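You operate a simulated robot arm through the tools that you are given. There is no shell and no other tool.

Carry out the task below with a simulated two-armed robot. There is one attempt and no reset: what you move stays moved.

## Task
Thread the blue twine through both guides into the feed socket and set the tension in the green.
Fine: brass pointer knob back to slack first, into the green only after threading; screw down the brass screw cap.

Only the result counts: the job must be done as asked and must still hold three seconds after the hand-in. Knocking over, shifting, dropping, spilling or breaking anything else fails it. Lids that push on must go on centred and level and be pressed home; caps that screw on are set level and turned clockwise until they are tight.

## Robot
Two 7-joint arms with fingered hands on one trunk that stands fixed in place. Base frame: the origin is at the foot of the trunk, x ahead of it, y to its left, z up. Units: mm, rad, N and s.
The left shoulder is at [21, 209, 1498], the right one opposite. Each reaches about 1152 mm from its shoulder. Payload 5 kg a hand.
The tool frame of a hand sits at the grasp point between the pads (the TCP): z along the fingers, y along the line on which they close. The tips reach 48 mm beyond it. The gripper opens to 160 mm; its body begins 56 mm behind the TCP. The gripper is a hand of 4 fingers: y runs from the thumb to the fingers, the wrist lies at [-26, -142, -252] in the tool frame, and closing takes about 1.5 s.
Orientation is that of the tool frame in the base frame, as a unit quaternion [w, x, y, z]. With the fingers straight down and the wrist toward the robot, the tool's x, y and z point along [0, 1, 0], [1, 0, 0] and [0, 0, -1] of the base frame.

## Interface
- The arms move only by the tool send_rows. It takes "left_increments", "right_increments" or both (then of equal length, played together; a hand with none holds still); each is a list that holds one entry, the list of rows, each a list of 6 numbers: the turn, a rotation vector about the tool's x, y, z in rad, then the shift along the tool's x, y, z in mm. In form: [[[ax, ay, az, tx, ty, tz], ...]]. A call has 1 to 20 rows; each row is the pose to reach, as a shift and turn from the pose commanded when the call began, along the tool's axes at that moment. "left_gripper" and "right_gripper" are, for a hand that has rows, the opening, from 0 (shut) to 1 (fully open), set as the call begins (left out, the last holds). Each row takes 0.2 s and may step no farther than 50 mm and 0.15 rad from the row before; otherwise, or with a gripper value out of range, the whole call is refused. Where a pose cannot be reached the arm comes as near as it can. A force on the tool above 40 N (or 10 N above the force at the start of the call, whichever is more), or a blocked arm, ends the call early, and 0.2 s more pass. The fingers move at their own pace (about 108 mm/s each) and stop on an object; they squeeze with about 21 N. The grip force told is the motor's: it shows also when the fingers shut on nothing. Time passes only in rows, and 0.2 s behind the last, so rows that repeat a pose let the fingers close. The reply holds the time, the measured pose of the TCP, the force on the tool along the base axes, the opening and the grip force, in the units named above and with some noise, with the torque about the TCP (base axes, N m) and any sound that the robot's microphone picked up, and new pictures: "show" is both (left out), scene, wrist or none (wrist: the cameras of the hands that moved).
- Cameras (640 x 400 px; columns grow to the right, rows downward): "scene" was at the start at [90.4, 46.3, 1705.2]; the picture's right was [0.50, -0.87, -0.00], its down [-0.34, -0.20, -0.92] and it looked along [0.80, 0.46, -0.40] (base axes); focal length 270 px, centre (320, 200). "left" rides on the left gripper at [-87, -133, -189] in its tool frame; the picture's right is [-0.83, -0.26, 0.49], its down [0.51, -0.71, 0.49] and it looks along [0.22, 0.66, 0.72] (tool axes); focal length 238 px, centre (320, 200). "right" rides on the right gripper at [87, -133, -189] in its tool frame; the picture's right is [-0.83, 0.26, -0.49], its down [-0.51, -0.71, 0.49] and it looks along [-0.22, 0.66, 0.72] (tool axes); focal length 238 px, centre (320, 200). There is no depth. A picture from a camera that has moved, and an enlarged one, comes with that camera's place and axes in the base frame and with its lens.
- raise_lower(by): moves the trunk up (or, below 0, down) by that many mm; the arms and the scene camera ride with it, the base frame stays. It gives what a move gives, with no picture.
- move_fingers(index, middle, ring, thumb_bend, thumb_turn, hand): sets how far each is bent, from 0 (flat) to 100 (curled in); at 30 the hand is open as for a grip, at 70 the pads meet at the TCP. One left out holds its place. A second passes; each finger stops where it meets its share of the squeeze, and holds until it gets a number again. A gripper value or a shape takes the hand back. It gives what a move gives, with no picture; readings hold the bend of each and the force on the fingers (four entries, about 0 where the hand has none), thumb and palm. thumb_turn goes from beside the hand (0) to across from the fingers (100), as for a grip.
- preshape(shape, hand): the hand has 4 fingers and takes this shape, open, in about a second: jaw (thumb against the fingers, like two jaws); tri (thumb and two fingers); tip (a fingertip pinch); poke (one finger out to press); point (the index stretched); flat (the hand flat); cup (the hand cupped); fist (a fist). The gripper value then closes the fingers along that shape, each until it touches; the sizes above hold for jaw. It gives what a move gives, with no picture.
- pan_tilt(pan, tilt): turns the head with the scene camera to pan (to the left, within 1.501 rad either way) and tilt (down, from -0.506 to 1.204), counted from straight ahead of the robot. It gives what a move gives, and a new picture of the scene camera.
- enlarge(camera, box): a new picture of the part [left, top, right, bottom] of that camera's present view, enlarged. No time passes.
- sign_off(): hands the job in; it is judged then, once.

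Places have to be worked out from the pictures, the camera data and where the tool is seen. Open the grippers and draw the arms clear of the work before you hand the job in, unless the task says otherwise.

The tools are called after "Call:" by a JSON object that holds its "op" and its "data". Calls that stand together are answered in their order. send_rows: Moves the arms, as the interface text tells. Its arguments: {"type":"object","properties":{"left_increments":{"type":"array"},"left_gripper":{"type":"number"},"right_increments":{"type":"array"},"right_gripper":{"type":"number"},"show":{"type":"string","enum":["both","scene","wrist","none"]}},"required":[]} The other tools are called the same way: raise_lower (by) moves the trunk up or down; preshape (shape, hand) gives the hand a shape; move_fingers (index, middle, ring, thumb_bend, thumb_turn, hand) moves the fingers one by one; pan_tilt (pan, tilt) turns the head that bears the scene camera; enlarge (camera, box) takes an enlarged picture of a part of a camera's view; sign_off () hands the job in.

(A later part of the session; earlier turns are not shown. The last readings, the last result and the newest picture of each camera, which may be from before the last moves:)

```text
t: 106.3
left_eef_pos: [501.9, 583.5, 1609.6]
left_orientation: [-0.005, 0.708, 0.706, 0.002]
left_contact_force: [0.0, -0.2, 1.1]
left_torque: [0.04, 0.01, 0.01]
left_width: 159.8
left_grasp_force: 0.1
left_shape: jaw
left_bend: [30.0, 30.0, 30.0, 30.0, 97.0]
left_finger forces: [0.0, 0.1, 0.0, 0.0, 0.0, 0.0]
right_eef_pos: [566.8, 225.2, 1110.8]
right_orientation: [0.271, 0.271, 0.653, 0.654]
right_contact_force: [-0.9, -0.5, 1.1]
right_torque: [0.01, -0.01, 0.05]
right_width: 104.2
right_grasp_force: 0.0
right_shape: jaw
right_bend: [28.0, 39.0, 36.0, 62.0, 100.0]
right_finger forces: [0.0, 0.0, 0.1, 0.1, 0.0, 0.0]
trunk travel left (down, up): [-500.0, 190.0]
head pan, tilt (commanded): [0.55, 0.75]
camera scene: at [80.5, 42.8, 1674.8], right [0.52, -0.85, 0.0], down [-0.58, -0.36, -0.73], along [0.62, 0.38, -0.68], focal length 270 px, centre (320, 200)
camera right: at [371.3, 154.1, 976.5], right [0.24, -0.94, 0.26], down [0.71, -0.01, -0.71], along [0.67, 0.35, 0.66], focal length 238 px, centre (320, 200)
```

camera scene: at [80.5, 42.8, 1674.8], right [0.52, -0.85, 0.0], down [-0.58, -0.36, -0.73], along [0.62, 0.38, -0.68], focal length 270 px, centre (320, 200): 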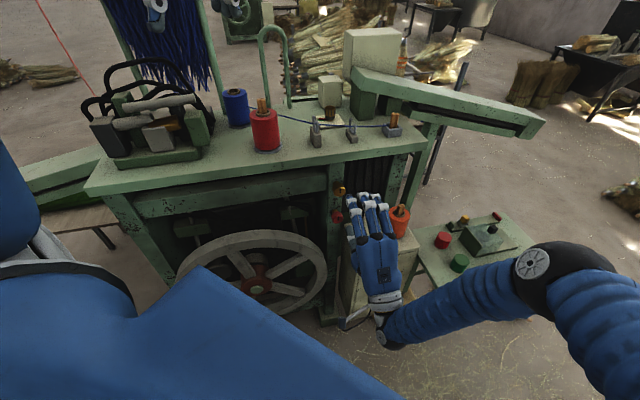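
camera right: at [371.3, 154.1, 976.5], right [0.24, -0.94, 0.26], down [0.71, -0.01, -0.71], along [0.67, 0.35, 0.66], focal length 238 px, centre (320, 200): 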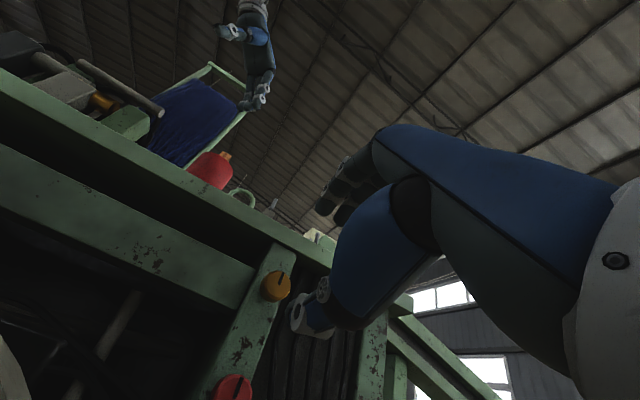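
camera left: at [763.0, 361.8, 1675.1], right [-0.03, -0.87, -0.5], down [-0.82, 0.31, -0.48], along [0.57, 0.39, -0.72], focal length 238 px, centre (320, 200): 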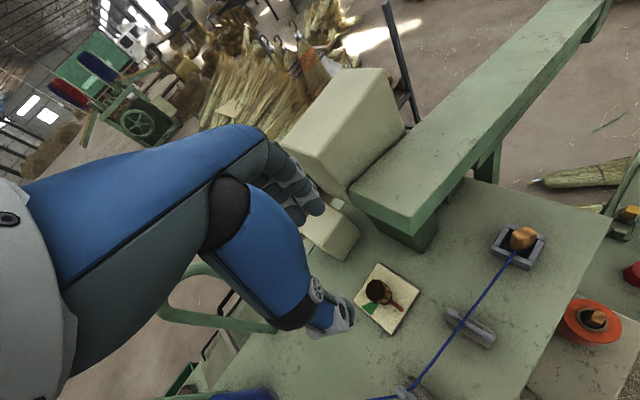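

The right hand is in place, palm down, pointing at the cap. I zoom with its wrist camera to locate the cap precisely and see the slot mark.

Call:
{"op": "enlarge", "data": {"camera": "right", "box": [215, 230, 345, 330]}}

Call:
{"op": "enlarge", "data": {"camera": "scene", "box": [320, 170, 420, 260]}}

Call:
{"op": "enlarge", "data": {"camera": "right", "box": [195, 260, 295, 400]}}

```text
4.00 times, centred on (280, 280) of right
camera zoom: at [371.3, 154.1, 976.5], right [0.24, -0.94, 0.26], down [0.71, -0.01, -0.71], along [0.67, 0.35, 0.66], focal length 953 px, centre (480, -120)
```

zoom: 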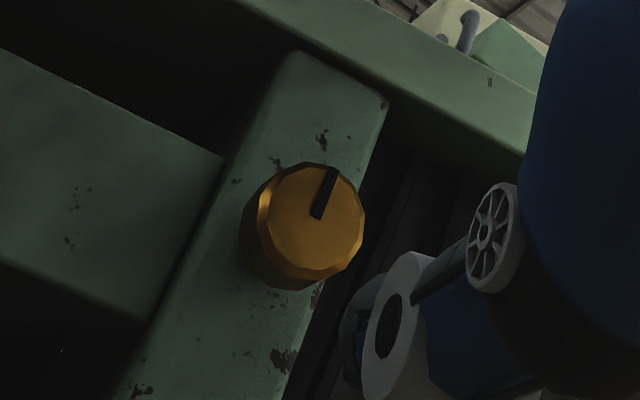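

```text
4.44 times, centred on (370, 215) of scene
camera zoom: at [80.5, 42.8, 1674.8], right [0.52, -0.85, 0.0], down [-0.58, -0.36, -0.73], along [0.62, 0.38, -0.68], focal length 1199 px, centre (98, 133)
```

zoom: 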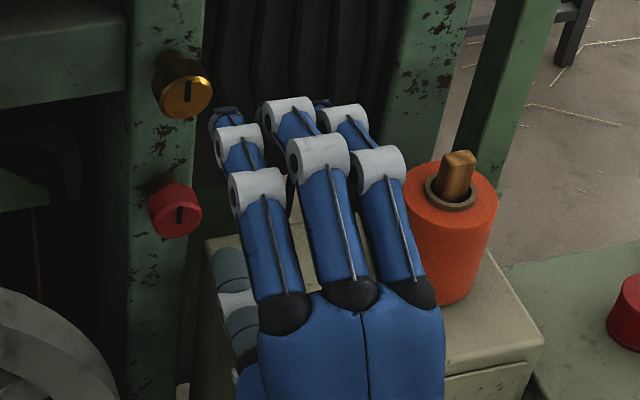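

```text
2.86 times, centred on (245, 330) of right
camera zoom: at [371.3, 154.1, 976.5], right [0.24, -0.94, 0.26], down [0.71, -0.01, -0.71], along [0.67, 0.35, 0.66], focal length 681 px, centre (534, -171)
```

zoom: 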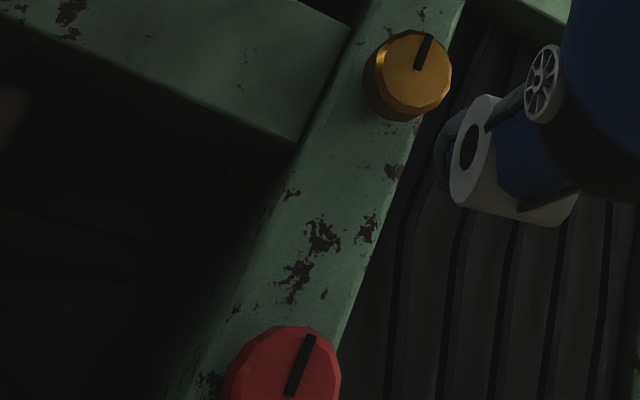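

Combining both views the cap face centre is at about (673,332,1099), cap about 40 mm wide and 21 mm thick with the mark at 12 o'clock. I roll the hand 30° counter-clockwise and bring the fingertips just in front of the face.

Call:
{"op": "send_rows", "data": {"right_increments": [[[0, 0, -0.13, 0, -3, 15], [0, 0, -0.26, 0, -6, 32], [0, 0, -0.39, 0, -9, 48], [0, 0, -0.52, 0, -11.5, 64], [0, 0, -0.52, 0, -11.5, 80], [0, 0, -0.52, 0, -11.5, 80]]], "right_gripper": 0.6, "show": "both"}}

Call:
{"op": "enlarge", "data": {"camera": "right", "box": [230, 180, 380, 320]}}

Call:
{"op": "enlarge", "data": {"camera": "scene", "box": [310, 160, 410, 240]}}

```text
t: 107.7
left_eef_pos: [501.3, 584.0, 1608.7]
left_orientation: [-0.005, 0.708, 0.706, 0.003]
left_contact_force: [0.0, 0.2, 0.3]
left_torque: [0.04, -0.06, -0.03]
left_width: 159.8
left_grasp_force: 0.1
left_shape: jaw
left_bend: [30.0, 30.0, 30.0, 30.0, 97.0]
left_finger forces: [0.0, 0.1, 0.0, 0.0, 0.0, 0.1]
right_eef_pos: [624.3, 283.3, 1098.2]
right_orientation: [0.431, 0.095, 0.701, 0.561]
right_contact_force: [-0.4, 1.2, 0.7]
right_torque: [-0.03, 0.01, 0.01]
right_width: 96.6
right_grasp_force: 0.0
right_shape: jaw
right_bend: [73.0, 41.0, 38.0, 65.0, 100.0]
right_finger forces: [0.0, 0.0, 0.0, 0.0, 0.0, 0.0]
trunk travel left (down, up): [-500.0, 190.0]
head pan, tilt (commanded): [0.55, 0.75]
camera scene: at [80.5, 43.7, 1674.7], right [0.52, -0.85, 0.0], down [-0.58, -0.36, -0.73], along [0.62, 0.38, -0.68], focal length 270 px, centre (320, 200)
camera right: at [483.3, 156.8, 939.9], right [0.07, -0.77, 0.64], down [0.91, -0.22, -0.36], along [0.42, 0.61, 0.68], focal length 238 px, centre (320, 200)
```

scene: 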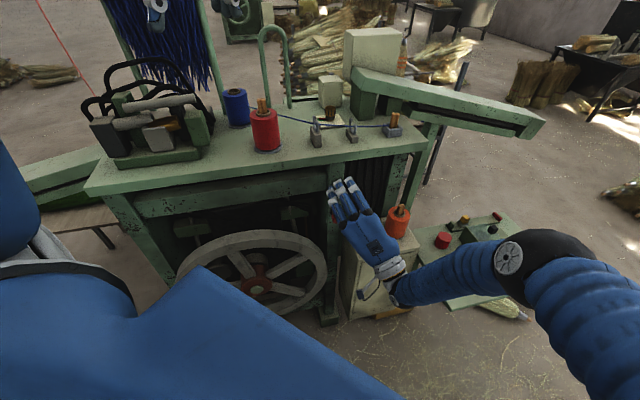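
right: 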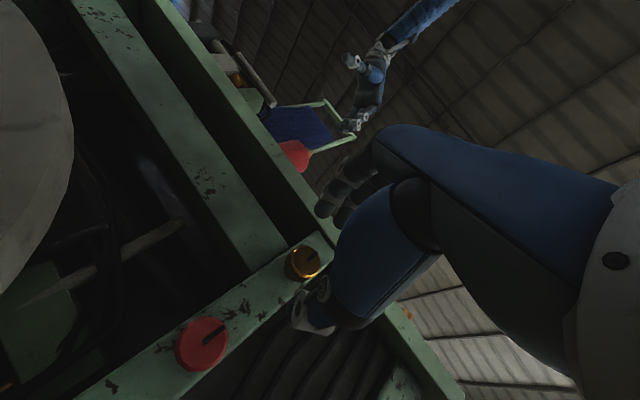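

```text
2.86 times, centred on (305, 250) of right
camera zoom: at [483.3, 156.8, 939.9], right [0.07, -0.77, 0.64], down [0.91, -0.22, -0.36], along [0.42, 0.61, 0.68], focal length 681 px, centre (363, 57)
```

zoom: 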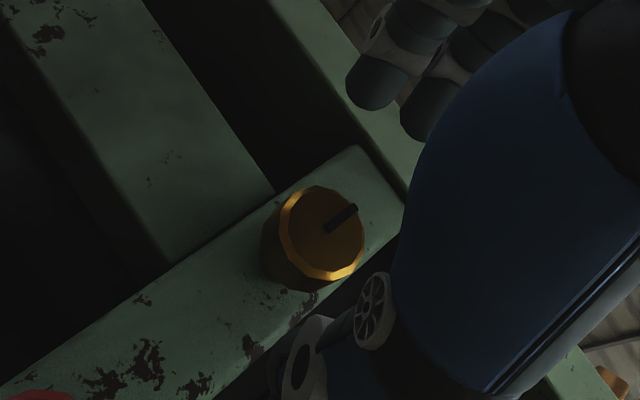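

```text
5.00 times, centred on (360, 200) of scene
camera zoom: at [80.5, 43.7, 1674.7], right [0.52, -0.85, 0.0], down [-0.58, -0.36, -0.73], along [0.62, 0.38, -0.68], focal length 1349 px, centre (120, 200)
```

zoom: 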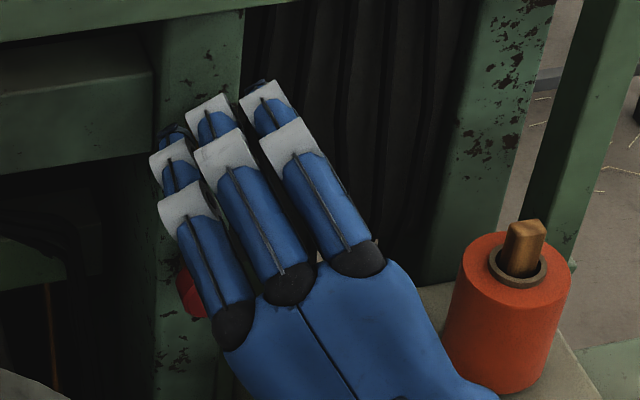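

Hand and cap axes agree within 2 mm. I advance 37 mm so the fingertips surround the cap's rim, then close.

Call:
{"op": "send_rows", "data": {"right_increments": [[[0, 0, 0, -1.5, 1.4, 12], [0, 0, 0, -1.5, 1.4, 24], [0, 0, 0, -1.5, 1.4, 32], [0, 0, 0, -1.5, 1.4, 37], [0, 0, 0, -1.5, 1.4, 37]]], "right_gripper": 0.6, "show": "none"}}

Call:
{"op": "enlarge", "data": {"camera": "right", "box": [240, 170, 380, 300]}}

Call:
{"op": "enlarge", "data": {"camera": "scene", "box": [310, 160, 390, 230]}}

```text
t: 108.9
left_eef_pos: [502.5, 585.5, 1607.9]
left_orientation: [-0.005, 0.708, 0.706, 0.002]
left_contact_force: [0.1, 0.2, 0.5]
left_torque: [0.03, 0.01, -0.02]
left_width: 160.1
left_grasp_force: 0.1
left_shape: jaw
left_bend: [30.0, 30.0, 30.0, 30.0, 97.0]
left_finger forces: [0.0, 0.0, 0.0, 0.1, 0.1, 0.0]
right_eef_pos: [650.6, 308.1, 1100.1]
right_orientation: [0.43, 0.094, 0.701, 0.561]
right_contact_force: [1.0, 0.0, -0.4]
right_torque: [0.02, 0.04, -0.02]
right_width: 96.5
right_grasp_force: 0.1
right_shape: jaw
right_bend: [73.0, 41.0, 38.0, 65.0, 100.0]
right_finger forces: [0.0, 0.0, 0.0, 0.1, 0.0, 0.0]
trunk travel left (down, up): [-500.0, 190.0]
head pan, tilt (commanded): [0.55, 0.75]
```

```text
3.08 times, centred on (310, 235) of right
camera zoom: at [509.7, 181.8, 941.8], right [0.07, -0.77, 0.64], down [0.91, -0.22, -0.36], along [0.42, 0.61, 0.68], focal length 733 px, centre (351, 92)
```

zoom: 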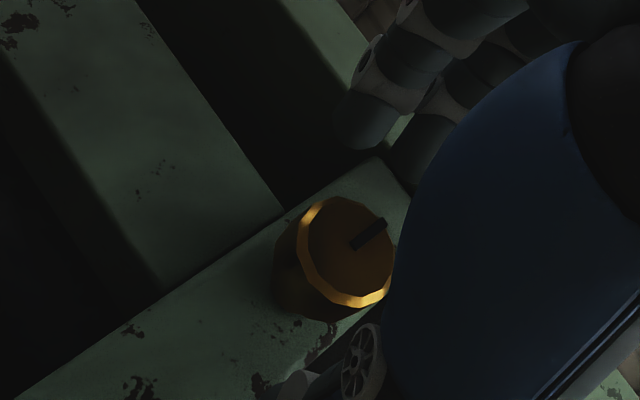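

```text
5.71 times, centred on (350, 195) of scene
camera zoom: at [80.5, 43.7, 1674.7], right [0.52, -0.85, 0.0], down [-0.58, -0.36, -0.73], along [0.62, 0.38, -0.68], focal length 1541 px, centre (149, 229)
```

zoom: 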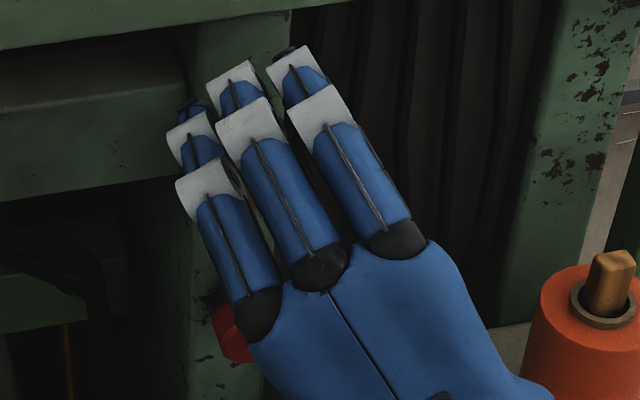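

No contact so far; the cap is between thumb and fingers. I close on the cap.

Call:
{"op": "send_rows", "data": {"right_increments": [[[0, 0, 0, 0, 0, 0], [0, 0, 0, 0, 0, 0], [0, 0, 0, 0, 0, 0], [0, 0, 0, 0, 0, 0], [0, 0, 0, 0, 0, 0], [0, 0, 0, 0, 0, 0], [0, 0, 0, 0, 0, 0]]], "right_gripper": 0.0, "show": "none"}}

Call:
{"op": "enlarge", "data": {"camera": "right", "box": [240, 170, 380, 300]}}

```text
t: 110.5
left_eef_pos: [501.3, 584.2, 1608.1]
left_orientation: [-0.004, 0.708, 0.706, 0.002]
left_contact_force: [0.0, -0.1, 0.0]
left_torque: [-0.02, 0.0, 0.03]
left_width: 160.4
left_grasp_force: 0.1
left_shape: jaw
left_bend: [30.0, 30.0, 30.0, 30.0, 97.0]
left_finger forces: [0.0, 0.0, 0.0, 0.0, 0.0, 0.0]
right_eef_pos: [651.7, 308.0, 1098.9]
right_orientation: [0.43, 0.095, 0.701, 0.56]
right_contact_force: [1.6, 1.2, -2.7]
right_torque: [-0.03, 0.02, -0.06]
right_width: 32.4
right_grasp_force: 21.4
right_shape: jaw
right_bend: [73.0, 62.0, 63.0, 74.0, 100.0]
right_finger forces: [10.2, 4.9, 0.0, 0.1, 18.5, 0.0]
trunk travel left (down, up): [-500.0, 190.0]
head pan, tilt (commanded): [0.55, 0.75]
```

```text
3.08 times, centred on (310, 235) of right
camera zoom: at [509.9, 181.9, 941.5], right [0.08, -0.77, 0.64], down [0.91, -0.22, -0.36], along [0.42, 0.61, 0.68], focal length 733 px, centre (351, 92)
```

zoom: 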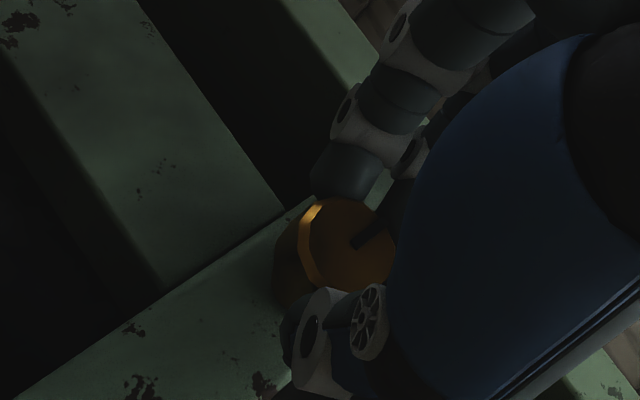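

Cap gripped (index, middle, thumb). I turn clockwise 0.36 rad and check that the mark turns and whether the cap advances.

Call:
{"op": "send_rows", "data": {"right_increments": [[[0, 0, 0.06, 0, 0, 0], [0, 0, 0.12, 0, 0, 0], [0, 0, 0.18, 0, 0, 0], [0, 0, 0.24, 0, 0, 0], [0, 0, 0.3, 0, 0, 0], [0, 0, 0.36, 0, 0, 0], [0, 0, 0.36, 0, 0, 0]]], "show": "none"}}

Call:
{"op": "enlarge", "data": {"camera": "right", "box": [240, 170, 380, 300]}}

Call:
{"op": "enlarge", "data": {"camera": "scene", "box": [310, 160, 390, 230]}}

```text
t: 112.1
left_eef_pos: [501.1, 584.2, 1609.3]
left_orientation: [-0.005, 0.708, 0.706, 0.001]
left_contact_force: [-0.1, 0.4, 0.5]
left_torque: [-0.02, 0.0, -0.02]
left_width: 159.9
left_grasp_force: 0.0
left_shape: jaw
left_bend: [30.0, 30.0, 30.0, 30.0, 97.0]
left_finger forces: [0.1, 0.0, 0.0, 0.0, 0.0, 0.0]
right_eef_pos: [652.3, 308.0, 1099.0]
right_orientation: [0.322, 0.219, 0.673, 0.629]
right_contact_force: [0.3, 2.6, -4.0]
right_torque: [-0.1, 0.04, 0.04]
right_width: 32.0
right_grasp_force: 20.8
right_shape: jaw
right_bend: [73.0, 62.0, 63.0, 74.0, 100.0]
right_finger forces: [10.6, 4.7, 0.1, 0.1, 19.6, 0.1]
trunk travel left (down, up): [-500.0, 190.0]
head pan, tilt (commanded): [0.55, 0.75]
```

```text
3.08 times, centred on (310, 235) of right
camera zoom: at [470.9, 221.0, 954.7], right [0.21, -0.9, 0.39], down [0.78, -0.09, -0.62], along [0.59, 0.43, 0.68], focal length 733 px, centre (351, 92)
```

zoom: 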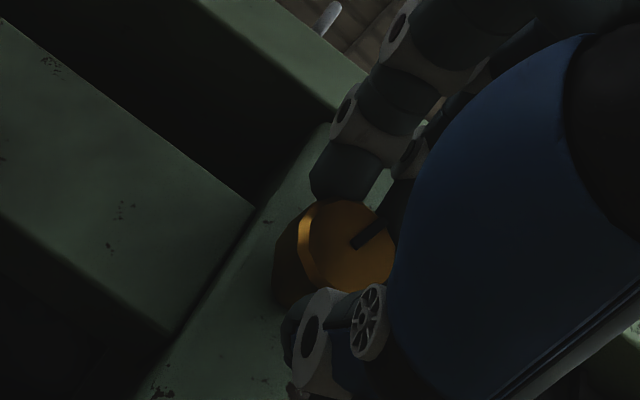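

```text
5.71 times, centred on (350, 195) of scene
camera zoom: at [80.9, 44.3, 1674.7], right [0.52, -0.85, 0.0], down [-0.58, -0.36, -0.73], along [0.62, 0.38, -0.68], focal length 1541 px, centre (149, 229)
```

zoom: 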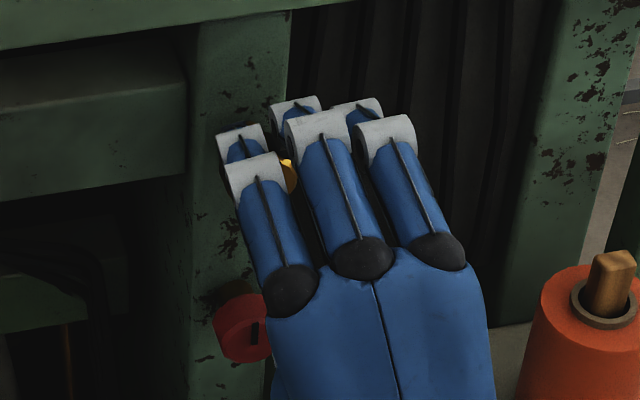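

The mark turns with the hand, so the cap is turning freely clockwise. I continue about 1.2 rad in this stroke.

Call:
{"op": "send_rows", "data": {"right_increments": [[[0, 0, 0.08, 0, 0, 0], [0, 0, 0.16, 0, 0, 0], [0, 0, 0.24, 0, 0, 0], [0, 0, 0.32, 0, 0, 0], [0, 0, 0.4, 0, 0, 0], [0, 0, 0.48, 0, 0, 0], [0, 0, 0.56, 0, 0, 0], [0, 0, 0.64, 0, 0, 0], [0, 0, 0.72, 0, 0, 0], [0, 0, 0.8, 0, 0, 0], [0, 0, 0.88, 0, 0, 0], [0, 0, 0.96, 0, 0, 0], [0, 0, 1.04, 0, 0, 0], [0, 0, 1.12, 0, 0, 0], [0, 0, 1.2, 0, 0, 0], [0, 0, 1.2, 0, 0, 0]]], "show": "both"}}

Call:
{"op": "enlarge", "data": {"camera": "right", "box": [240, 170, 380, 300]}}

Call:
{"op": "enlarge", "data": {"camera": "scene", "box": [310, 160, 390, 230]}}

```text
t: 115.5
left_eef_pos: [502.0, 584.8, 1608.4]
left_orientation: [-0.004, 0.709, 0.705, 0.001]
left_contact_force: [0.0, 0.7, -0.6]
left_torque: [0.02, -0.01, -0.01]
left_width: 160.3
left_grasp_force: 0.0
left_shape: jaw
left_bend: [30.0, 30.0, 30.0, 30.0, 97.0]
left_finger forces: [0.0, 0.1, 0.1, 0.1, 0.0, 0.0]
right_eef_pos: [650.9, 309.5, 1100.4]
right_orientation: [-0.088, 0.56, 0.431, 0.701]
right_contact_force: [-2.3, 3.9, -6.9]
right_torque: [-0.18, 0.17, 0.17]
right_width: 32.1
right_grasp_force: 21.2
right_shape: jaw
right_bend: [73.0, 62.0, 63.0, 74.0, 100.0]
right_finger forces: [9.4, 6.3, 0.1, 0.1, 22.1, 0.1]
trunk travel left (down, up): [-500.0, 190.0]
head pan, tilt (commanded): [0.55, 0.75]
camera scene: at [80.8, 44.5, 1674.6], right [0.52, -0.85, 0.0], down [-0.58, -0.36, -0.73], along [0.62, 0.38, -0.68], focal length 270 px, centre (320, 200)
camera right: at [404.4, 288.2, 1107.8], right [0.11, -0.8, -0.59], down [0.1, 0.6, -0.8], along [0.99, 0.03, 0.14], focal length 238 px, centre (320, 200)
```

scene: 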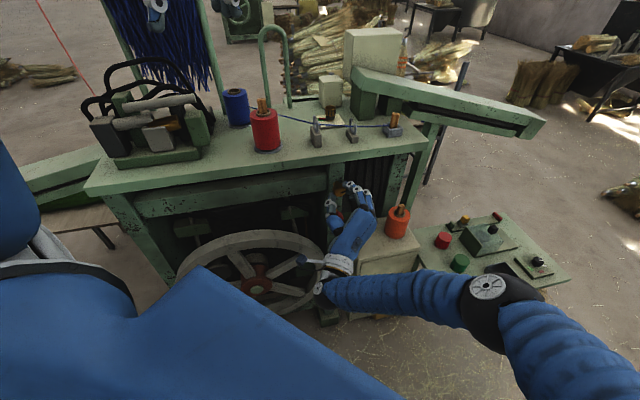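
right: 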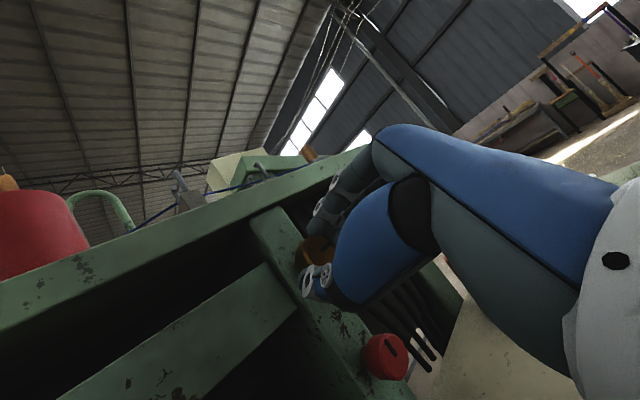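

```text
3.08 times, centred on (310, 235) of right
camera zoom: at [404.4, 288.2, 1107.8], right [0.11, -0.8, -0.59], down [0.1, 0.6, -0.8], along [0.99, 0.03, 0.14], focal length 733 px, centre (351, 92)
```

zoom: 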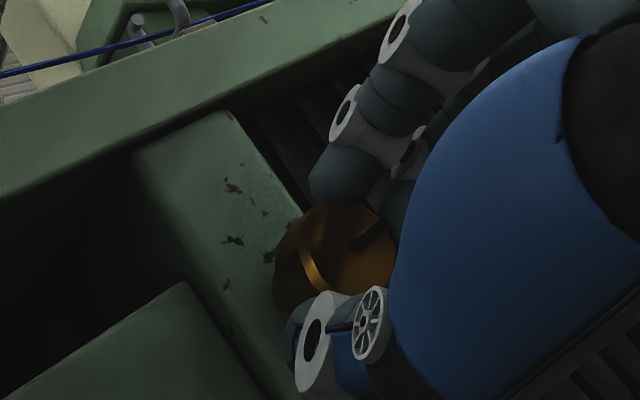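

```text
5.71 times, centred on (350, 195) of scene
camera zoom: at [80.8, 44.5, 1674.6], right [0.52, -0.85, 0.0], down [-0.58, -0.36, -0.73], along [0.62, 0.38, -0.68], focal length 1541 px, centre (149, 229)
```

zoom: 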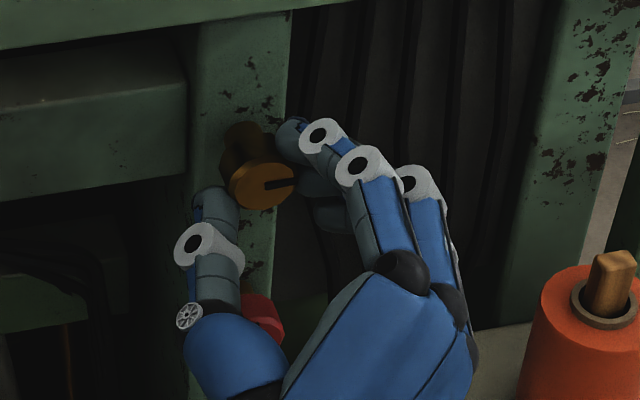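

The mark has gone from 12 to 3 o'clock with hardly any torque. I turn a bit further in this stroke.

Call:
{"op": "send_rows", "data": {"right_increments": [[[0, 0, 0.08, 0, 0, 0], [0, 0, 0.16, 0, 0, 0], [0, 0, 0.24, 0, 0, 0], [0, 0, 0.32, 0, 0, 0], [0, 0, 0.4, 0, 0, 0], [0, 0, 0.48, 0, 0, 0], [0, 0, 0.5, 0, 0, 0]]], "show": "none"}}

Call:
{"op": "enlarge", "data": {"camera": "scene", "box": [310, 160, 390, 230]}}

Call:
{"op": "enlarge", "data": {"camera": "right", "box": [240, 170, 380, 300]}}

```text
t: 117.1
left_eef_pos: [502.1, 584.7, 1608.4]
left_orientation: [-0.005, 0.708, 0.707, 0.002]
left_contact_force: [0.3, -0.4, -0.2]
left_torque: [0.01, 0.01, 0.04]
left_width: 159.7
left_grasp_force: 0.1
left_shape: jaw
left_bend: [30.0, 30.0, 30.0, 30.0, 97.0]
left_finger forces: [0.0, 0.1, 0.0, 0.0, 0.1, 0.1]
right_eef_pos: [650.0, 309.9, 1100.4]
right_orientation: [-0.259, 0.65, 0.28, 0.657]
right_contact_force: [-3.9, 2.1, -6.2]
right_torque: [-0.16, 0.11, 0.18]
right_width: 32.1
right_grasp_force: 21.1
right_shape: jaw
right_bend: [73.0, 62.0, 63.0, 74.0, 100.0]
right_finger forces: [9.7, 7.7, 0.0, 0.0, 21.0, 0.0]
trunk travel left (down, up): [-500.0, 190.0]
head pan, tilt (commanded): [0.55, 0.75]
```

```text
5.71 times, centred on (350, 195) of scene
camera zoom: at [80.4, 44.2, 1674.7], right [0.52, -0.85, 0.0], down [-0.58, -0.36, -0.73], along [0.62, 0.38, -0.68], focal length 1541 px, centre (149, 229)
```

zoom: 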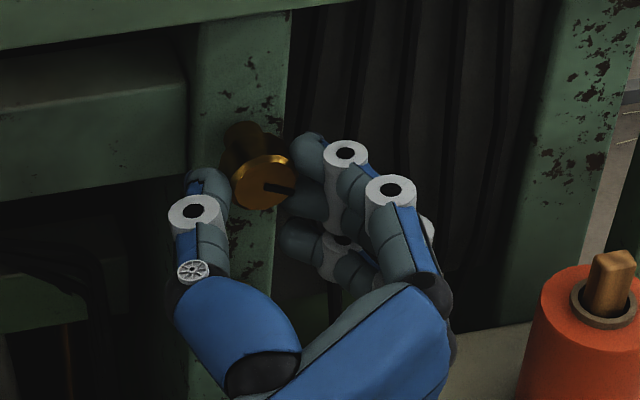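

```text
3.08 times, centred on (310, 235) of right
camera zoom: at [420.7, 272.0, 1183.1], right [-0.15, -0.54, -0.83], down [-0.14, 0.84, -0.53], along [0.98, 0.04, -0.2], focal length 733 px, centre (351, 92)
```

zoom: 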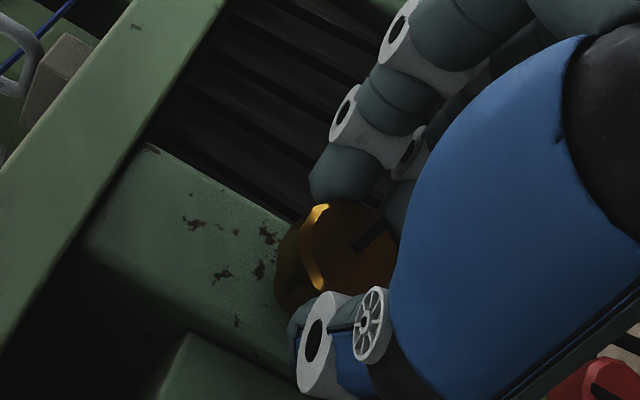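

Still easy. I extend the stroke a further 0.45 rad.

Call:
{"op": "send_rows", "data": {"right_increments": [[[0, 0, 0.08, 0, 0, 0], [0, 0, 0.16, 0, 0, 0], [0, 0, 0.24, 0, 0, 0], [0, 0, 0.32, 0, 0, 0], [0, 0, 0.4, 0, 0, 0], [0, 0, 0.45, 0, 0, 0], [0, 0, 0.45, 0, 0, 0]]], "show": "none"}}

Call:
{"op": "enlarge", "data": {"camera": "scene", "box": [310, 160, 390, 230]}}

```text
t: 118.7
left_eef_pos: [500.7, 584.7, 1608.8]
left_orientation: [-0.005, 0.709, 0.706, 0.003]
left_contact_force: [-0.4, -0.3, 0.5]
left_torque: [0.0, 0.0, -0.01]
left_width: 160.1
left_grasp_force: 0.1
left_shape: jaw
left_bend: [30.0, 30.0, 30.0, 30.0, 97.0]
left_finger forces: [0.0, 0.0, 0.1, 0.0, 0.0, 0.0]
right_eef_pos: [650.7, 308.6, 1100.1]
right_orientation: [-0.4, 0.696, 0.127, 0.583]
right_contact_force: [-6.3, 3.7, -5.6]
right_torque: [-0.1, 0.13, 0.24]
right_width: 32.0
right_grasp_force: 21.3
right_shape: jaw
right_bend: [73.0, 62.0, 63.0, 74.0, 100.0]
right_finger forces: [9.3, 8.4, 0.0, 0.0, 21.3, 0.1]
trunk travel left (down, up): [-500.0, 190.0]
head pan, tilt (commanded): [0.55, 0.75]
```

```text
5.71 times, centred on (350, 195) of scene
camera zoom: at [80.1, 44.6, 1674.7], right [0.52, -0.85, 0.0], down [-0.58, -0.36, -0.73], along [0.62, 0.38, -0.68], focal length 1541 px, centre (149, 229)
```

zoom: 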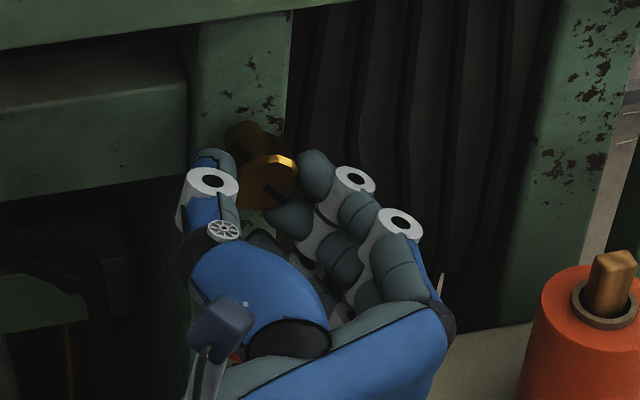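

About 145° done in this stroke. I open, back off, and roll the hand back for the next stroke.

Call:
{"op": "send_rows", "data": {"right_increments": [[[0, 0, 0, 0, 0, 0], [0, 0, 0, 0, 0, 0], [0, 0, 0, 0, 0, 0], [0, 0, 0, 0, 0, -22], [0, 0, 0, 0, 0, -45], [0, 0, -0.145, 0, 0, -45], [0, 0, -0.29, 0, 0, -45], [0, 0, -0.435, 0, 0, -45], [0, 0, -0.58, 0, 0, -45], [0, 0, -0.725, 0, 0, -45], [0, 0, -0.87, 0, 0, -45], [0, 0, -1.015, 0, 0, -45], [0, 0, -1.16, 0, 0, -45], [0, 0, -1.305, 0, 0, -45], [0, 0, -1.45, 0, 0, -45], [0, 0, -1.595, 0, 0, -45], [0, 0, -1.74, 0, 0, -45], [0, 0, -1.885, 0, 0, -45], [0, 0, -2.03, 0, 0, -45]]], "right_gripper": 0.6, "show": "none"}}

Call:
{"op": "send_rows", "data": {"right_increments": [[[0, 0, -0.145, 0, 0, 0], [0, 0, -0.29, 0, 0, 0], [0, 0, -0.435, 0, 0, 0], [0, 0, -0.58, 0, 0, 0], [0, 0, -0.58, 0, 0, 0]]], "show": "both"}}

Call:
{"op": "enlarge", "data": {"camera": "right", "box": [230, 180, 380, 320]}}

```text
t: 122.7
left_eef_pos: [501.9, 583.8, 1608.4]
left_orientation: [-0.005, 0.708, 0.706, 0.003]
left_contact_force: [-0.5, 0.1, 1.3]
left_torque: [0.03, -0.01, 0.04]
left_width: 159.9
left_grasp_force: 0.1
left_shape: jaw
left_bend: [30.0, 30.0, 30.0, 30.0, 97.0]
left_finger forces: [0.1, 0.0, 0.0, 0.0, 0.0, 0.0]
right_eef_pos: [618.4, 275.7, 1100.7]
right_orientation: [0.284, 0.257, 0.659, 0.647]
right_contact_force: [0.1, 0.4, 0.1]
right_torque: [0.01, 0.01, 0.0]
right_width: 95.5
right_grasp_force: 0.0
right_shape: jaw
right_bend: [73.0, 41.0, 38.0, 65.0, 100.0]
right_finger forces: [0.0, 0.0, 0.1, 0.1, 0.0, 0.0]
trunk travel left (down, up): [-500.0, 190.0]
head pan, tilt (commanded): [0.55, 0.75]
```

```text
t: 123.9
left_eef_pos: [501.6, 582.5, 1608.9]
left_orientation: [-0.004, 0.709, 0.706, 0.003]
left_contact_force: [-0.4, 1.1, -0.1]
left_torque: [-0.02, 0.01, 0.01]
left_width: 160.0
left_grasp_force: 0.1
left_shape: jaw
left_bend: [30.0, 30.0, 30.0, 30.0, 97.0]
left_finger forces: [0.0, 0.0, 0.0, 0.1, 0.0, 0.0]
right_eef_pos: [619.1, 276.3, 1100.2]
right_orientation: [0.459, 0.059, 0.705, 0.538]
right_contact_force: [0.4, 0.6, 0.1]
right_torque: [0.02, -0.01, -0.01]
right_width: 95.4
right_grasp_force: 0.1
right_shape: jaw
right_bend: [73.0, 41.0, 38.0, 65.0, 100.0]
right_finger forces: [0.1, 0.1, 0.0, 0.0, 0.0, 0.1]
trunk travel left (down, up): [-500.0, 190.0]
head pan, tilt (commanded): [0.55, 0.75]
camera scene: at [80.5, 43.9, 1674.7], right [0.52, -0.85, 0.0], down [-0.58, -0.36, -0.73], along [0.62, 0.38, -0.68], focal length 270 px, centre (320, 200)
camera right: at [488.7, 139.0, 942.1], right [0.03, -0.72, 0.7], down [0.93, -0.24, -0.28], along [0.37, 0.65, 0.66], focal length 238 px, centre (320, 200)
```

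scene: 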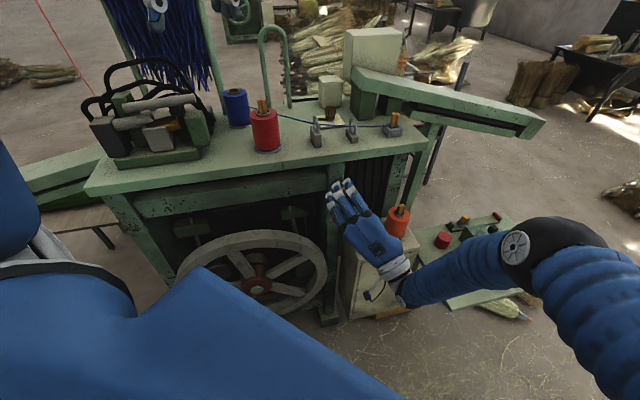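
right: 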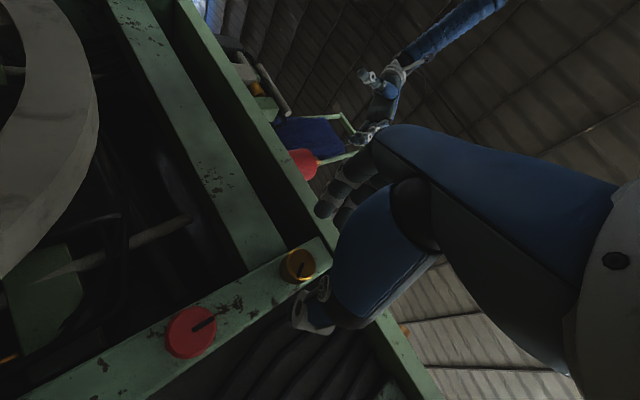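

```text
2.86 times, centred on (305, 250) of right
camera zoom: at [488.7, 139.0, 942.1], right [0.03, -0.72, 0.7], down [0.93, -0.24, -0.28], along [0.37, 0.65, 0.66], focal length 681 px, centre (363, 57)
```

zoom: 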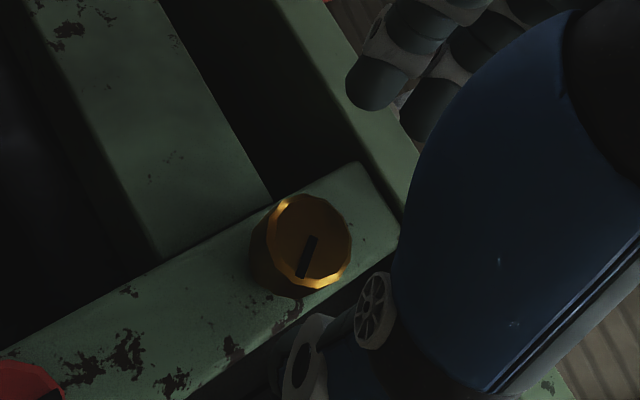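

The mark is now about 140° clockwise of where it was. I go in again, grip and make another long clockwise stroke.

Call:
{"op": "send_rows", "data": {"right_increments": [[[0, 0, 0, 0, 0, 15], [0, 0, 0, 0, 0, 30], [0, 0, 0, 0, 0, 40], [0, 0, 0, 0, 0, 46], [0, 0, 0, 0, 0, 46]]], "right_gripper": 0.6, "show": "none"}}

Call:
{"op": "send_rows", "data": {"right_increments": [[[0, 0, 0, 0, 0, 0], [0, 0, 0, 0, 0, 0], [0, 0, 0, 0, 0, 0], [0, 0, 0, 0, 0, 0], [0, 0, 0, 0, 0, 0], [0, 0, 0, 0, 0, 0], [0, 0, 0, 0, 0, 0], [0, 0, 0.08, 0, 0, 0], [0, 0, 0.16, 0, 0, 0], [0, 0, 0.24, 0, 0, 0], [0, 0, 0.32, 0, 0, 0], [0, 0, 0.4, 0, 0, 0], [0, 0, 0.48, 0, 0, 0], [0, 0, 0.56, 0, 0, 0], [0, 0, 0.64, 0, 0, 0], [0, 0, 0.72, 0, 0, 0], [0, 0, 0.8, 0, 0, 0], [0, 0, 0.88, 0, 0, 0], [0, 0, 0.96, 0, 0, 0], [0, 0, 1.04, 0, 0, 0]]], "right_gripper": 0.0, "show": "none"}}

Call:
{"op": "send_rows", "data": {"right_increments": [[[0, 0, 0.08, 0, 0, 0], [0, 0, 0.16, 0, 0, 0], [0, 0, 0.24, 0, 0, 0], [0, 0, 0.32, 0, 0, 0], [0, 0, 0.4, 0, 0, 0], [0, 0, 0.48, 0, 0, 0], [0, 0, 0.56, 0, 0, 0], [0, 0, 0.64, 0, 0, 0], [0, 0, 0.72, 0, 0, 0], [0, 0, 0.8, 0, 0, 0], [0, 0, 0.88, 0, 0, 0], [0, 0, 0.96, 0, 0, 0], [0, 0, 1.04, 0, 0, 0], [0, 0, 1.12, 0, 0, 0], [0, 0, 1.2, 0, 0, 0], [0, 0, 1.28, 0, 0, 0], [0, 0, 1.36, 0, 0, 0], [0, 0, 1.44, 0, 0, 0], [0, 0, 1.52, 0, 0, 0], [0, 0, 1.56, 0, 0, 0]]], "show": "none"}}

Call:
{"op": "enlarge", "data": {"camera": "scene", "box": [310, 160, 390, 230]}}

Call:
{"op": "enlarge", "data": {"camera": "right", "box": [240, 170, 380, 300]}}

```text
t: 125.1
left_eef_pos: [500.9, 583.7, 1609.1]
left_orientation: [-0.005, 0.708, 0.706, 0.003]
left_contact_force: [0.7, 0.1, -0.7]
left_torque: [-0.01, -0.02, -0.01]
left_width: 159.8
left_grasp_force: 0.1
left_shape: jaw
left_bend: [30.0, 30.0, 30.0, 30.0, 97.0]
left_finger forces: [0.0, 0.0, 0.0, 0.0, 0.0, 0.1]
right_eef_pos: [652.3, 307.3, 1101.9]
right_orientation: [0.457, 0.06, 0.705, 0.539]
right_contact_force: [0.5, -0.1, 0.3]
right_torque: [-0.01, -0.02, -0.03]
right_width: 95.4
right_grasp_force: 0.1
right_shape: jaw
right_bend: [73.0, 41.0, 38.0, 65.0, 100.0]
right_finger forces: [0.0, 0.0, 0.1, 0.0, 0.1, 0.0]
trunk travel left (down, up): [-500.0, 190.0]
head pan, tilt (commanded): [0.55, 0.75]
```

```text
t: 129.3
left_eef_pos: [500.7, 585.0, 1609.1]
left_orientation: [-0.005, 0.708, 0.706, 0.002]
left_contact_force: [-0.8, 0.4, -0.1]
left_torque: [-0.03, -0.01, -0.02]
left_width: 159.9
left_grasp_force: 0.0
left_shape: jaw
left_bend: [30.0, 30.0, 30.0, 30.0, 97.0]
left_finger forces: [0.0, 0.0, 0.1, 0.0, 0.0, 0.1]
right_eef_pos: [652.4, 309.0, 1101.2]
right_orientation: [0.129, 0.401, 0.582, 0.695]
right_contact_force: [-1.1, 4.9, -1.0]
right_torque: [-0.26, -0.39, 0.19]
right_width: 31.1
right_grasp_force: 21.1
right_shape: jaw
right_bend: [73.0, 62.0, 63.0, 74.0, 100.0]
right_finger forces: [14.9, 4.1, 0.0, 0.1, 20.7, 0.0]
trunk travel left (down, up): [-500.0, 190.0]
head pan, tilt (commanded): [0.55, 0.75]
```

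```text
t: 133.5
left_eef_pos: [504.8, 585.6, 1606.0]
left_orientation: [-0.006, 0.709, 0.705, 0.001]
left_contact_force: [0.4, 0.2, -0.2]
left_torque: [0.01, 0.0, -0.01]
left_width: 159.9
left_grasp_force: 0.0
left_shape: jaw
left_bend: [30.0, 30.0, 30.0, 30.0, 97.0]
left_finger forces: [0.0, 0.0, 0.0, 0.0, 0.1, 0.0]
right_eef_pos: [652.5, 310.1, 1096.4]
right_orientation: [-0.396, 0.696, 0.131, 0.584]
right_contact_force: [11.2, 4.2, -35.3]
right_torque: [-1.12, 0.05, -0.41]
right_width: 25.1
right_grasp_force: 20.7
right_shape: jaw
right_bend: [73.0, 63.0, 63.0, 75.0, 100.0]
right_finger forces: [11.2, 2.3, 0.1, 0.0, 34.9, 0.0]
trunk travel left (down, up): [-500.0, 190.0]
head pan, tilt (commanded): [0.55, 0.75]
```

```text
5.71 times, centred on (350, 195) of scene
camera zoom: at [84.7, 45.9, 1674.3], right [0.52, -0.85, 0.0], down [-0.58, -0.36, -0.73], along [0.62, 0.38, -0.68], focal length 1541 px, centre (149, 229)
```

zoom: 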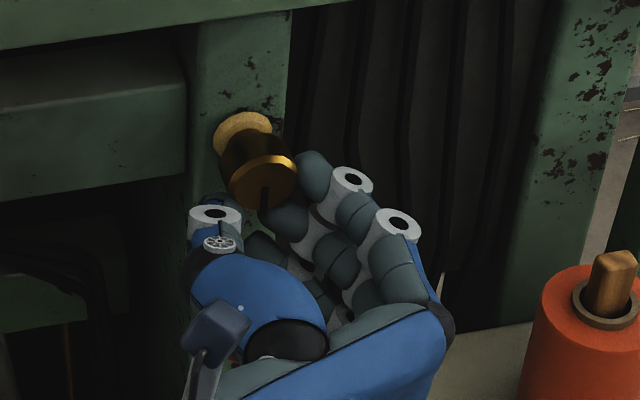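

```text
3.08 times, centred on (310, 235) of right
camera zoom: at [458.0, 239.2, 1230.4], right [-0.42, -0.28, -0.87], down [-0.25, 0.95, -0.18], along [0.87, 0.14, -0.47], focal length 733 px, centre (351, 92)
```

zoom: 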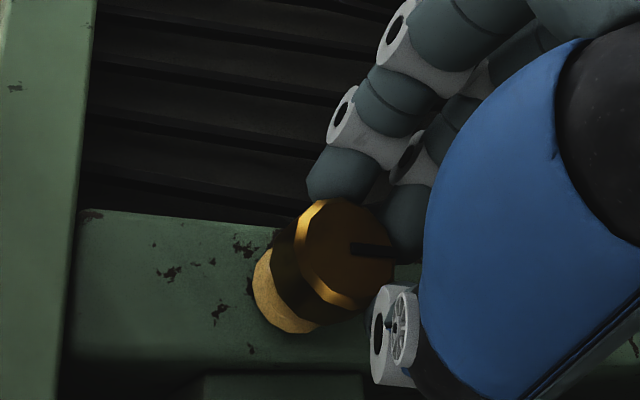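

The cap stopped turning partway (mark near 6 o'clock, about 0.46 Nm resistance) and the hand then slipped around it, now pressing at 35 N. I ease back, open and retreat to look.

Call:
{"op": "send_rows", "data": {"right_increments": [[[0, 0, -0.08, 0, 0, 0], [0, 0, -0.16, 0, 0, 0], [0, 0, -0.24, 0, 0, 0], [0, 0, -0.24, 0, 0, 0]]], "show": "none"}}

Call:
{"op": "enlarge", "data": {"camera": "scene", "box": [310, 160, 390, 230]}}

Call:
{"op": "enlarge", "data": {"camera": "right", "box": [240, 170, 380, 300]}}

```text
t: 134.5
left_eef_pos: [504.3, 585.7, 1605.7]
left_orientation: [-0.005, 0.708, 0.706, 0.001]
left_contact_force: [-0.7, -0.1, -0.4]
left_torque: [-0.03, -0.02, 0.01]
left_width: 159.6
left_grasp_force: 0.0
left_shape: jaw
left_bend: [30.0, 30.0, 30.0, 30.0, 97.0]
left_finger forces: [0.0, 0.0, 0.0, 0.0, 0.0, 0.0]
right_eef_pos: [652.7, 310.2, 1095.0]
right_orientation: [-0.323, 0.678, 0.212, 0.626]
right_contact_force: [0.2, 0.8, -41.8]
right_torque: [-0.95, 0.84, -0.04]
right_width: 26.9
right_grasp_force: 21.3
right_shape: jaw
right_bend: [73.0, 64.0, 63.0, 75.0, 100.0]
right_finger forces: [9.5, 6.1, 0.0, 0.0, 27.5, 0.0]
trunk travel left (down, up): [-500.0, 190.0]
head pan, tilt (commanded): [0.55, 0.75]
```

```text
5.71 times, centred on (350, 195) of scene
camera zoom: at [83.8, 45.3, 1674.3], right [0.52, -0.85, 0.0], down [-0.58, -0.36, -0.73], along [0.62, 0.38, -0.68], focal length 1541 px, centre (149, 229)
```

zoom: 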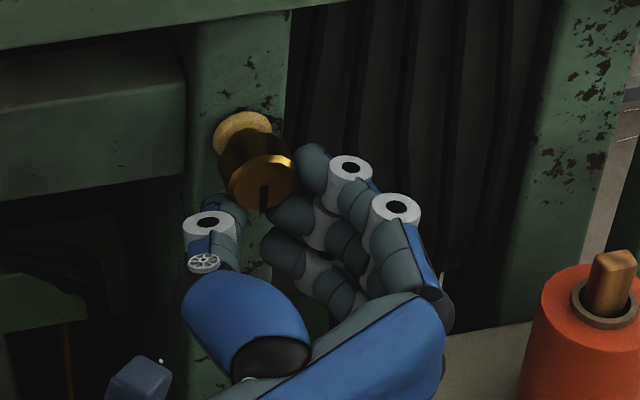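

```text
3.08 times, centred on (310, 235) of right
camera zoom: at [437.1, 260.0, 1206.0], right [-0.27, -0.43, -0.86], down [-0.21, 0.9, -0.38], along [0.94, 0.08, -0.33], focal length 733 px, centre (351, 92)
```

zoom: 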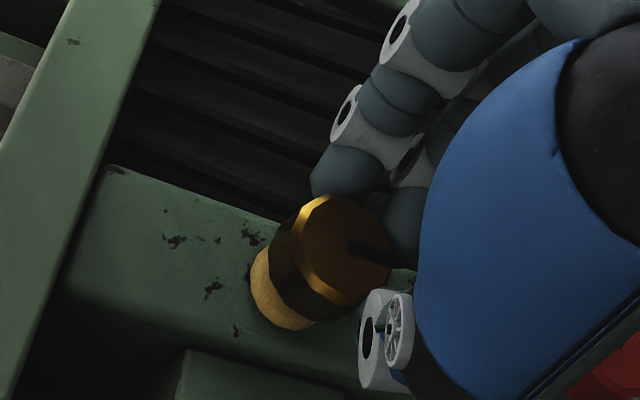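

The hand still pushes at 42 N. I open it in place and then retreat straight back along the cap axis.

Call:
{"op": "send_rows", "data": {"right_increments": [[[0, 0, 0, 0, 0, 0], [0, 0, 0, 0, 0, 0], [0, 0, 0, 0, 0, 0], [0, 0, 0, 0, 0, 0]]], "right_gripper": 0.6, "show": "none"}}

Call:
{"op": "send_rows", "data": {"right_increments": [[[0, 0, 0, 0, 0, -15], [0, 0, 0, 0, 0, -45], [0, 0, 0, 0, 0, -85], [0, 0, 0, 0, 0, -120], [0, 0, 0, 0, 0, -120]]], "right_gripper": 0.6, "show": "both"}}

Call:
{"op": "enlarge", "data": {"camera": "scene", "box": [310, 160, 390, 230]}}

Call:
{"op": "enlarge", "data": {"camera": "right", "box": [240, 200, 400, 340]}}

```text
t: 135.5
left_eef_pos: [499.9, 583.3, 1609.4]
left_orientation: [-0.004, 0.708, 0.706, 0.002]
left_contact_force: [0.3, -1.1, 0.8]
left_torque: [0.04, -0.02, 0.02]
left_width: 159.9
left_grasp_force: 0.2
left_shape: jaw
left_bend: [30.0, 30.0, 30.0, 30.0, 97.0]
left_finger forces: [0.0, 0.0, 0.0, 0.0, 0.1, 0.0]
right_eef_pos: [650.2, 308.1, 1101.8]
right_orientation: [-0.323, 0.674, 0.213, 0.629]
right_contact_force: [-1.4, -0.1, 0.6]
right_torque: [0.0, 0.01, -0.02]
right_width: 95.4
right_grasp_force: 0.1
right_shape: jaw
right_bend: [73.0, 41.0, 38.0, 65.0, 100.0]
right_finger forces: [0.1, 0.1, 0.1, 0.0, 0.0, 0.0]
trunk travel left (down, up): [-500.0, 190.0]
head pan, tilt (commanded): [0.55, 0.75]
```

```text
t: 136.7
left_eef_pos: [502.2, 583.8, 1609.0]
left_orientation: [-0.005, 0.708, 0.706, 0.004]
left_contact_force: [0.3, 1.0, -0.2]
left_torque: [-0.05, 0.02, -0.03]
left_width: 159.8
left_grasp_force: 0.1
left_shape: jaw
left_bend: [30.0, 30.0, 30.0, 30.0, 97.0]
left_finger forces: [0.0, 0.1, 0.1, 0.1, 0.0, 0.0]
right_eef_pos: [567.3, 223.9, 1101.5]
right_orientation: [-0.324, 0.674, 0.214, 0.628]
right_contact_force: [-0.3, 0.2, -0.5]
right_torque: [0.02, 0.02, -0.05]
right_width: 95.6
right_grasp_force: 0.1
right_shape: jaw
right_bend: [73.0, 41.0, 38.0, 65.0, 100.0]
right_finger forces: [0.0, 0.0, 0.0, 0.1, 0.0, 0.0]
trunk travel left (down, up): [-500.0, 190.0]
head pan, tilt (commanded): [0.55, 0.75]
camera scene: at [81.0, 44.7, 1674.6], right [0.52, -0.85, 0.0], down [-0.58, -0.36, -0.73], along [0.62, 0.38, -0.68], focal length 270 px, centre (320, 200)
camera right: at [351.4, 173.6, 1208.9], right [-0.27, -0.42, -0.87], down [-0.2, 0.9, -0.38], along [0.94, 0.08, -0.33], focal length 238 px, centre (320, 200)
```

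scene: 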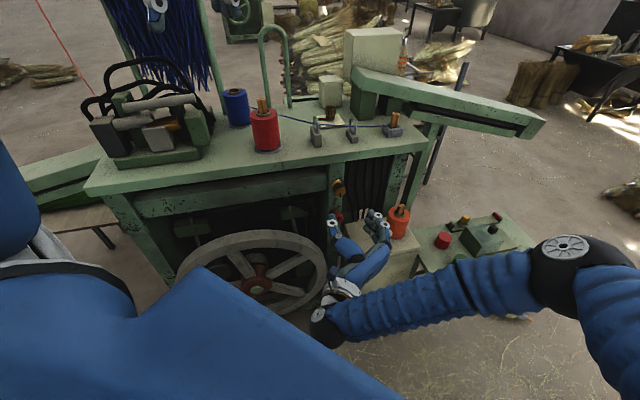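
right: 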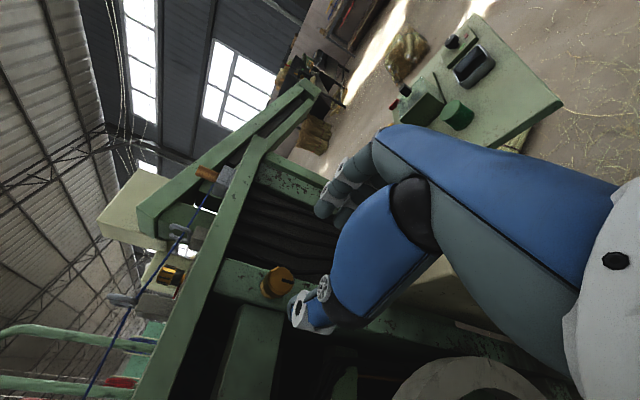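

```text
5.71 times, centred on (350, 195) of scene
camera zoom: at [81.0, 44.7, 1674.6], right [0.52, -0.85, 0.0], down [-0.58, -0.36, -0.73], along [0.62, 0.38, -0.68], focal length 1541 px, centre (149, 229)
```

zoom: 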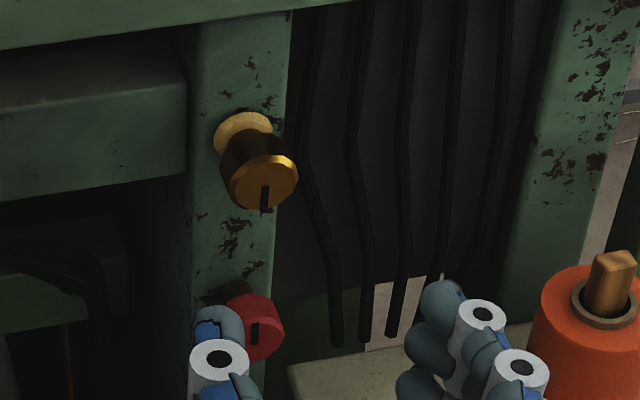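

```text
2.86 times, centred on (320, 270) of right
camera zoom: at [351.4, 173.6, 1208.9], right [-0.27, -0.42, -0.87], down [-0.2, 0.9, -0.38], along [0.94, 0.08, -0.33], focal length 681 px, centre (320, 0)
```

zoom: 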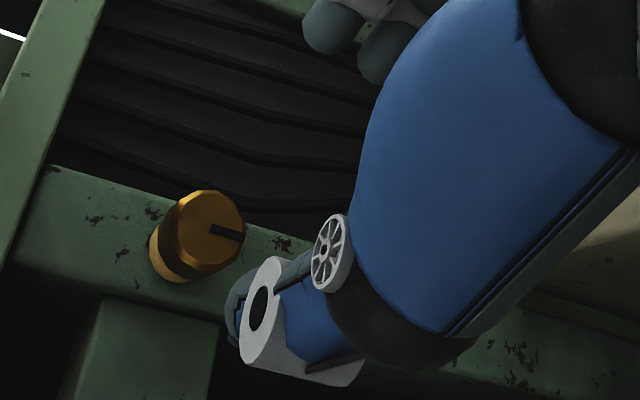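

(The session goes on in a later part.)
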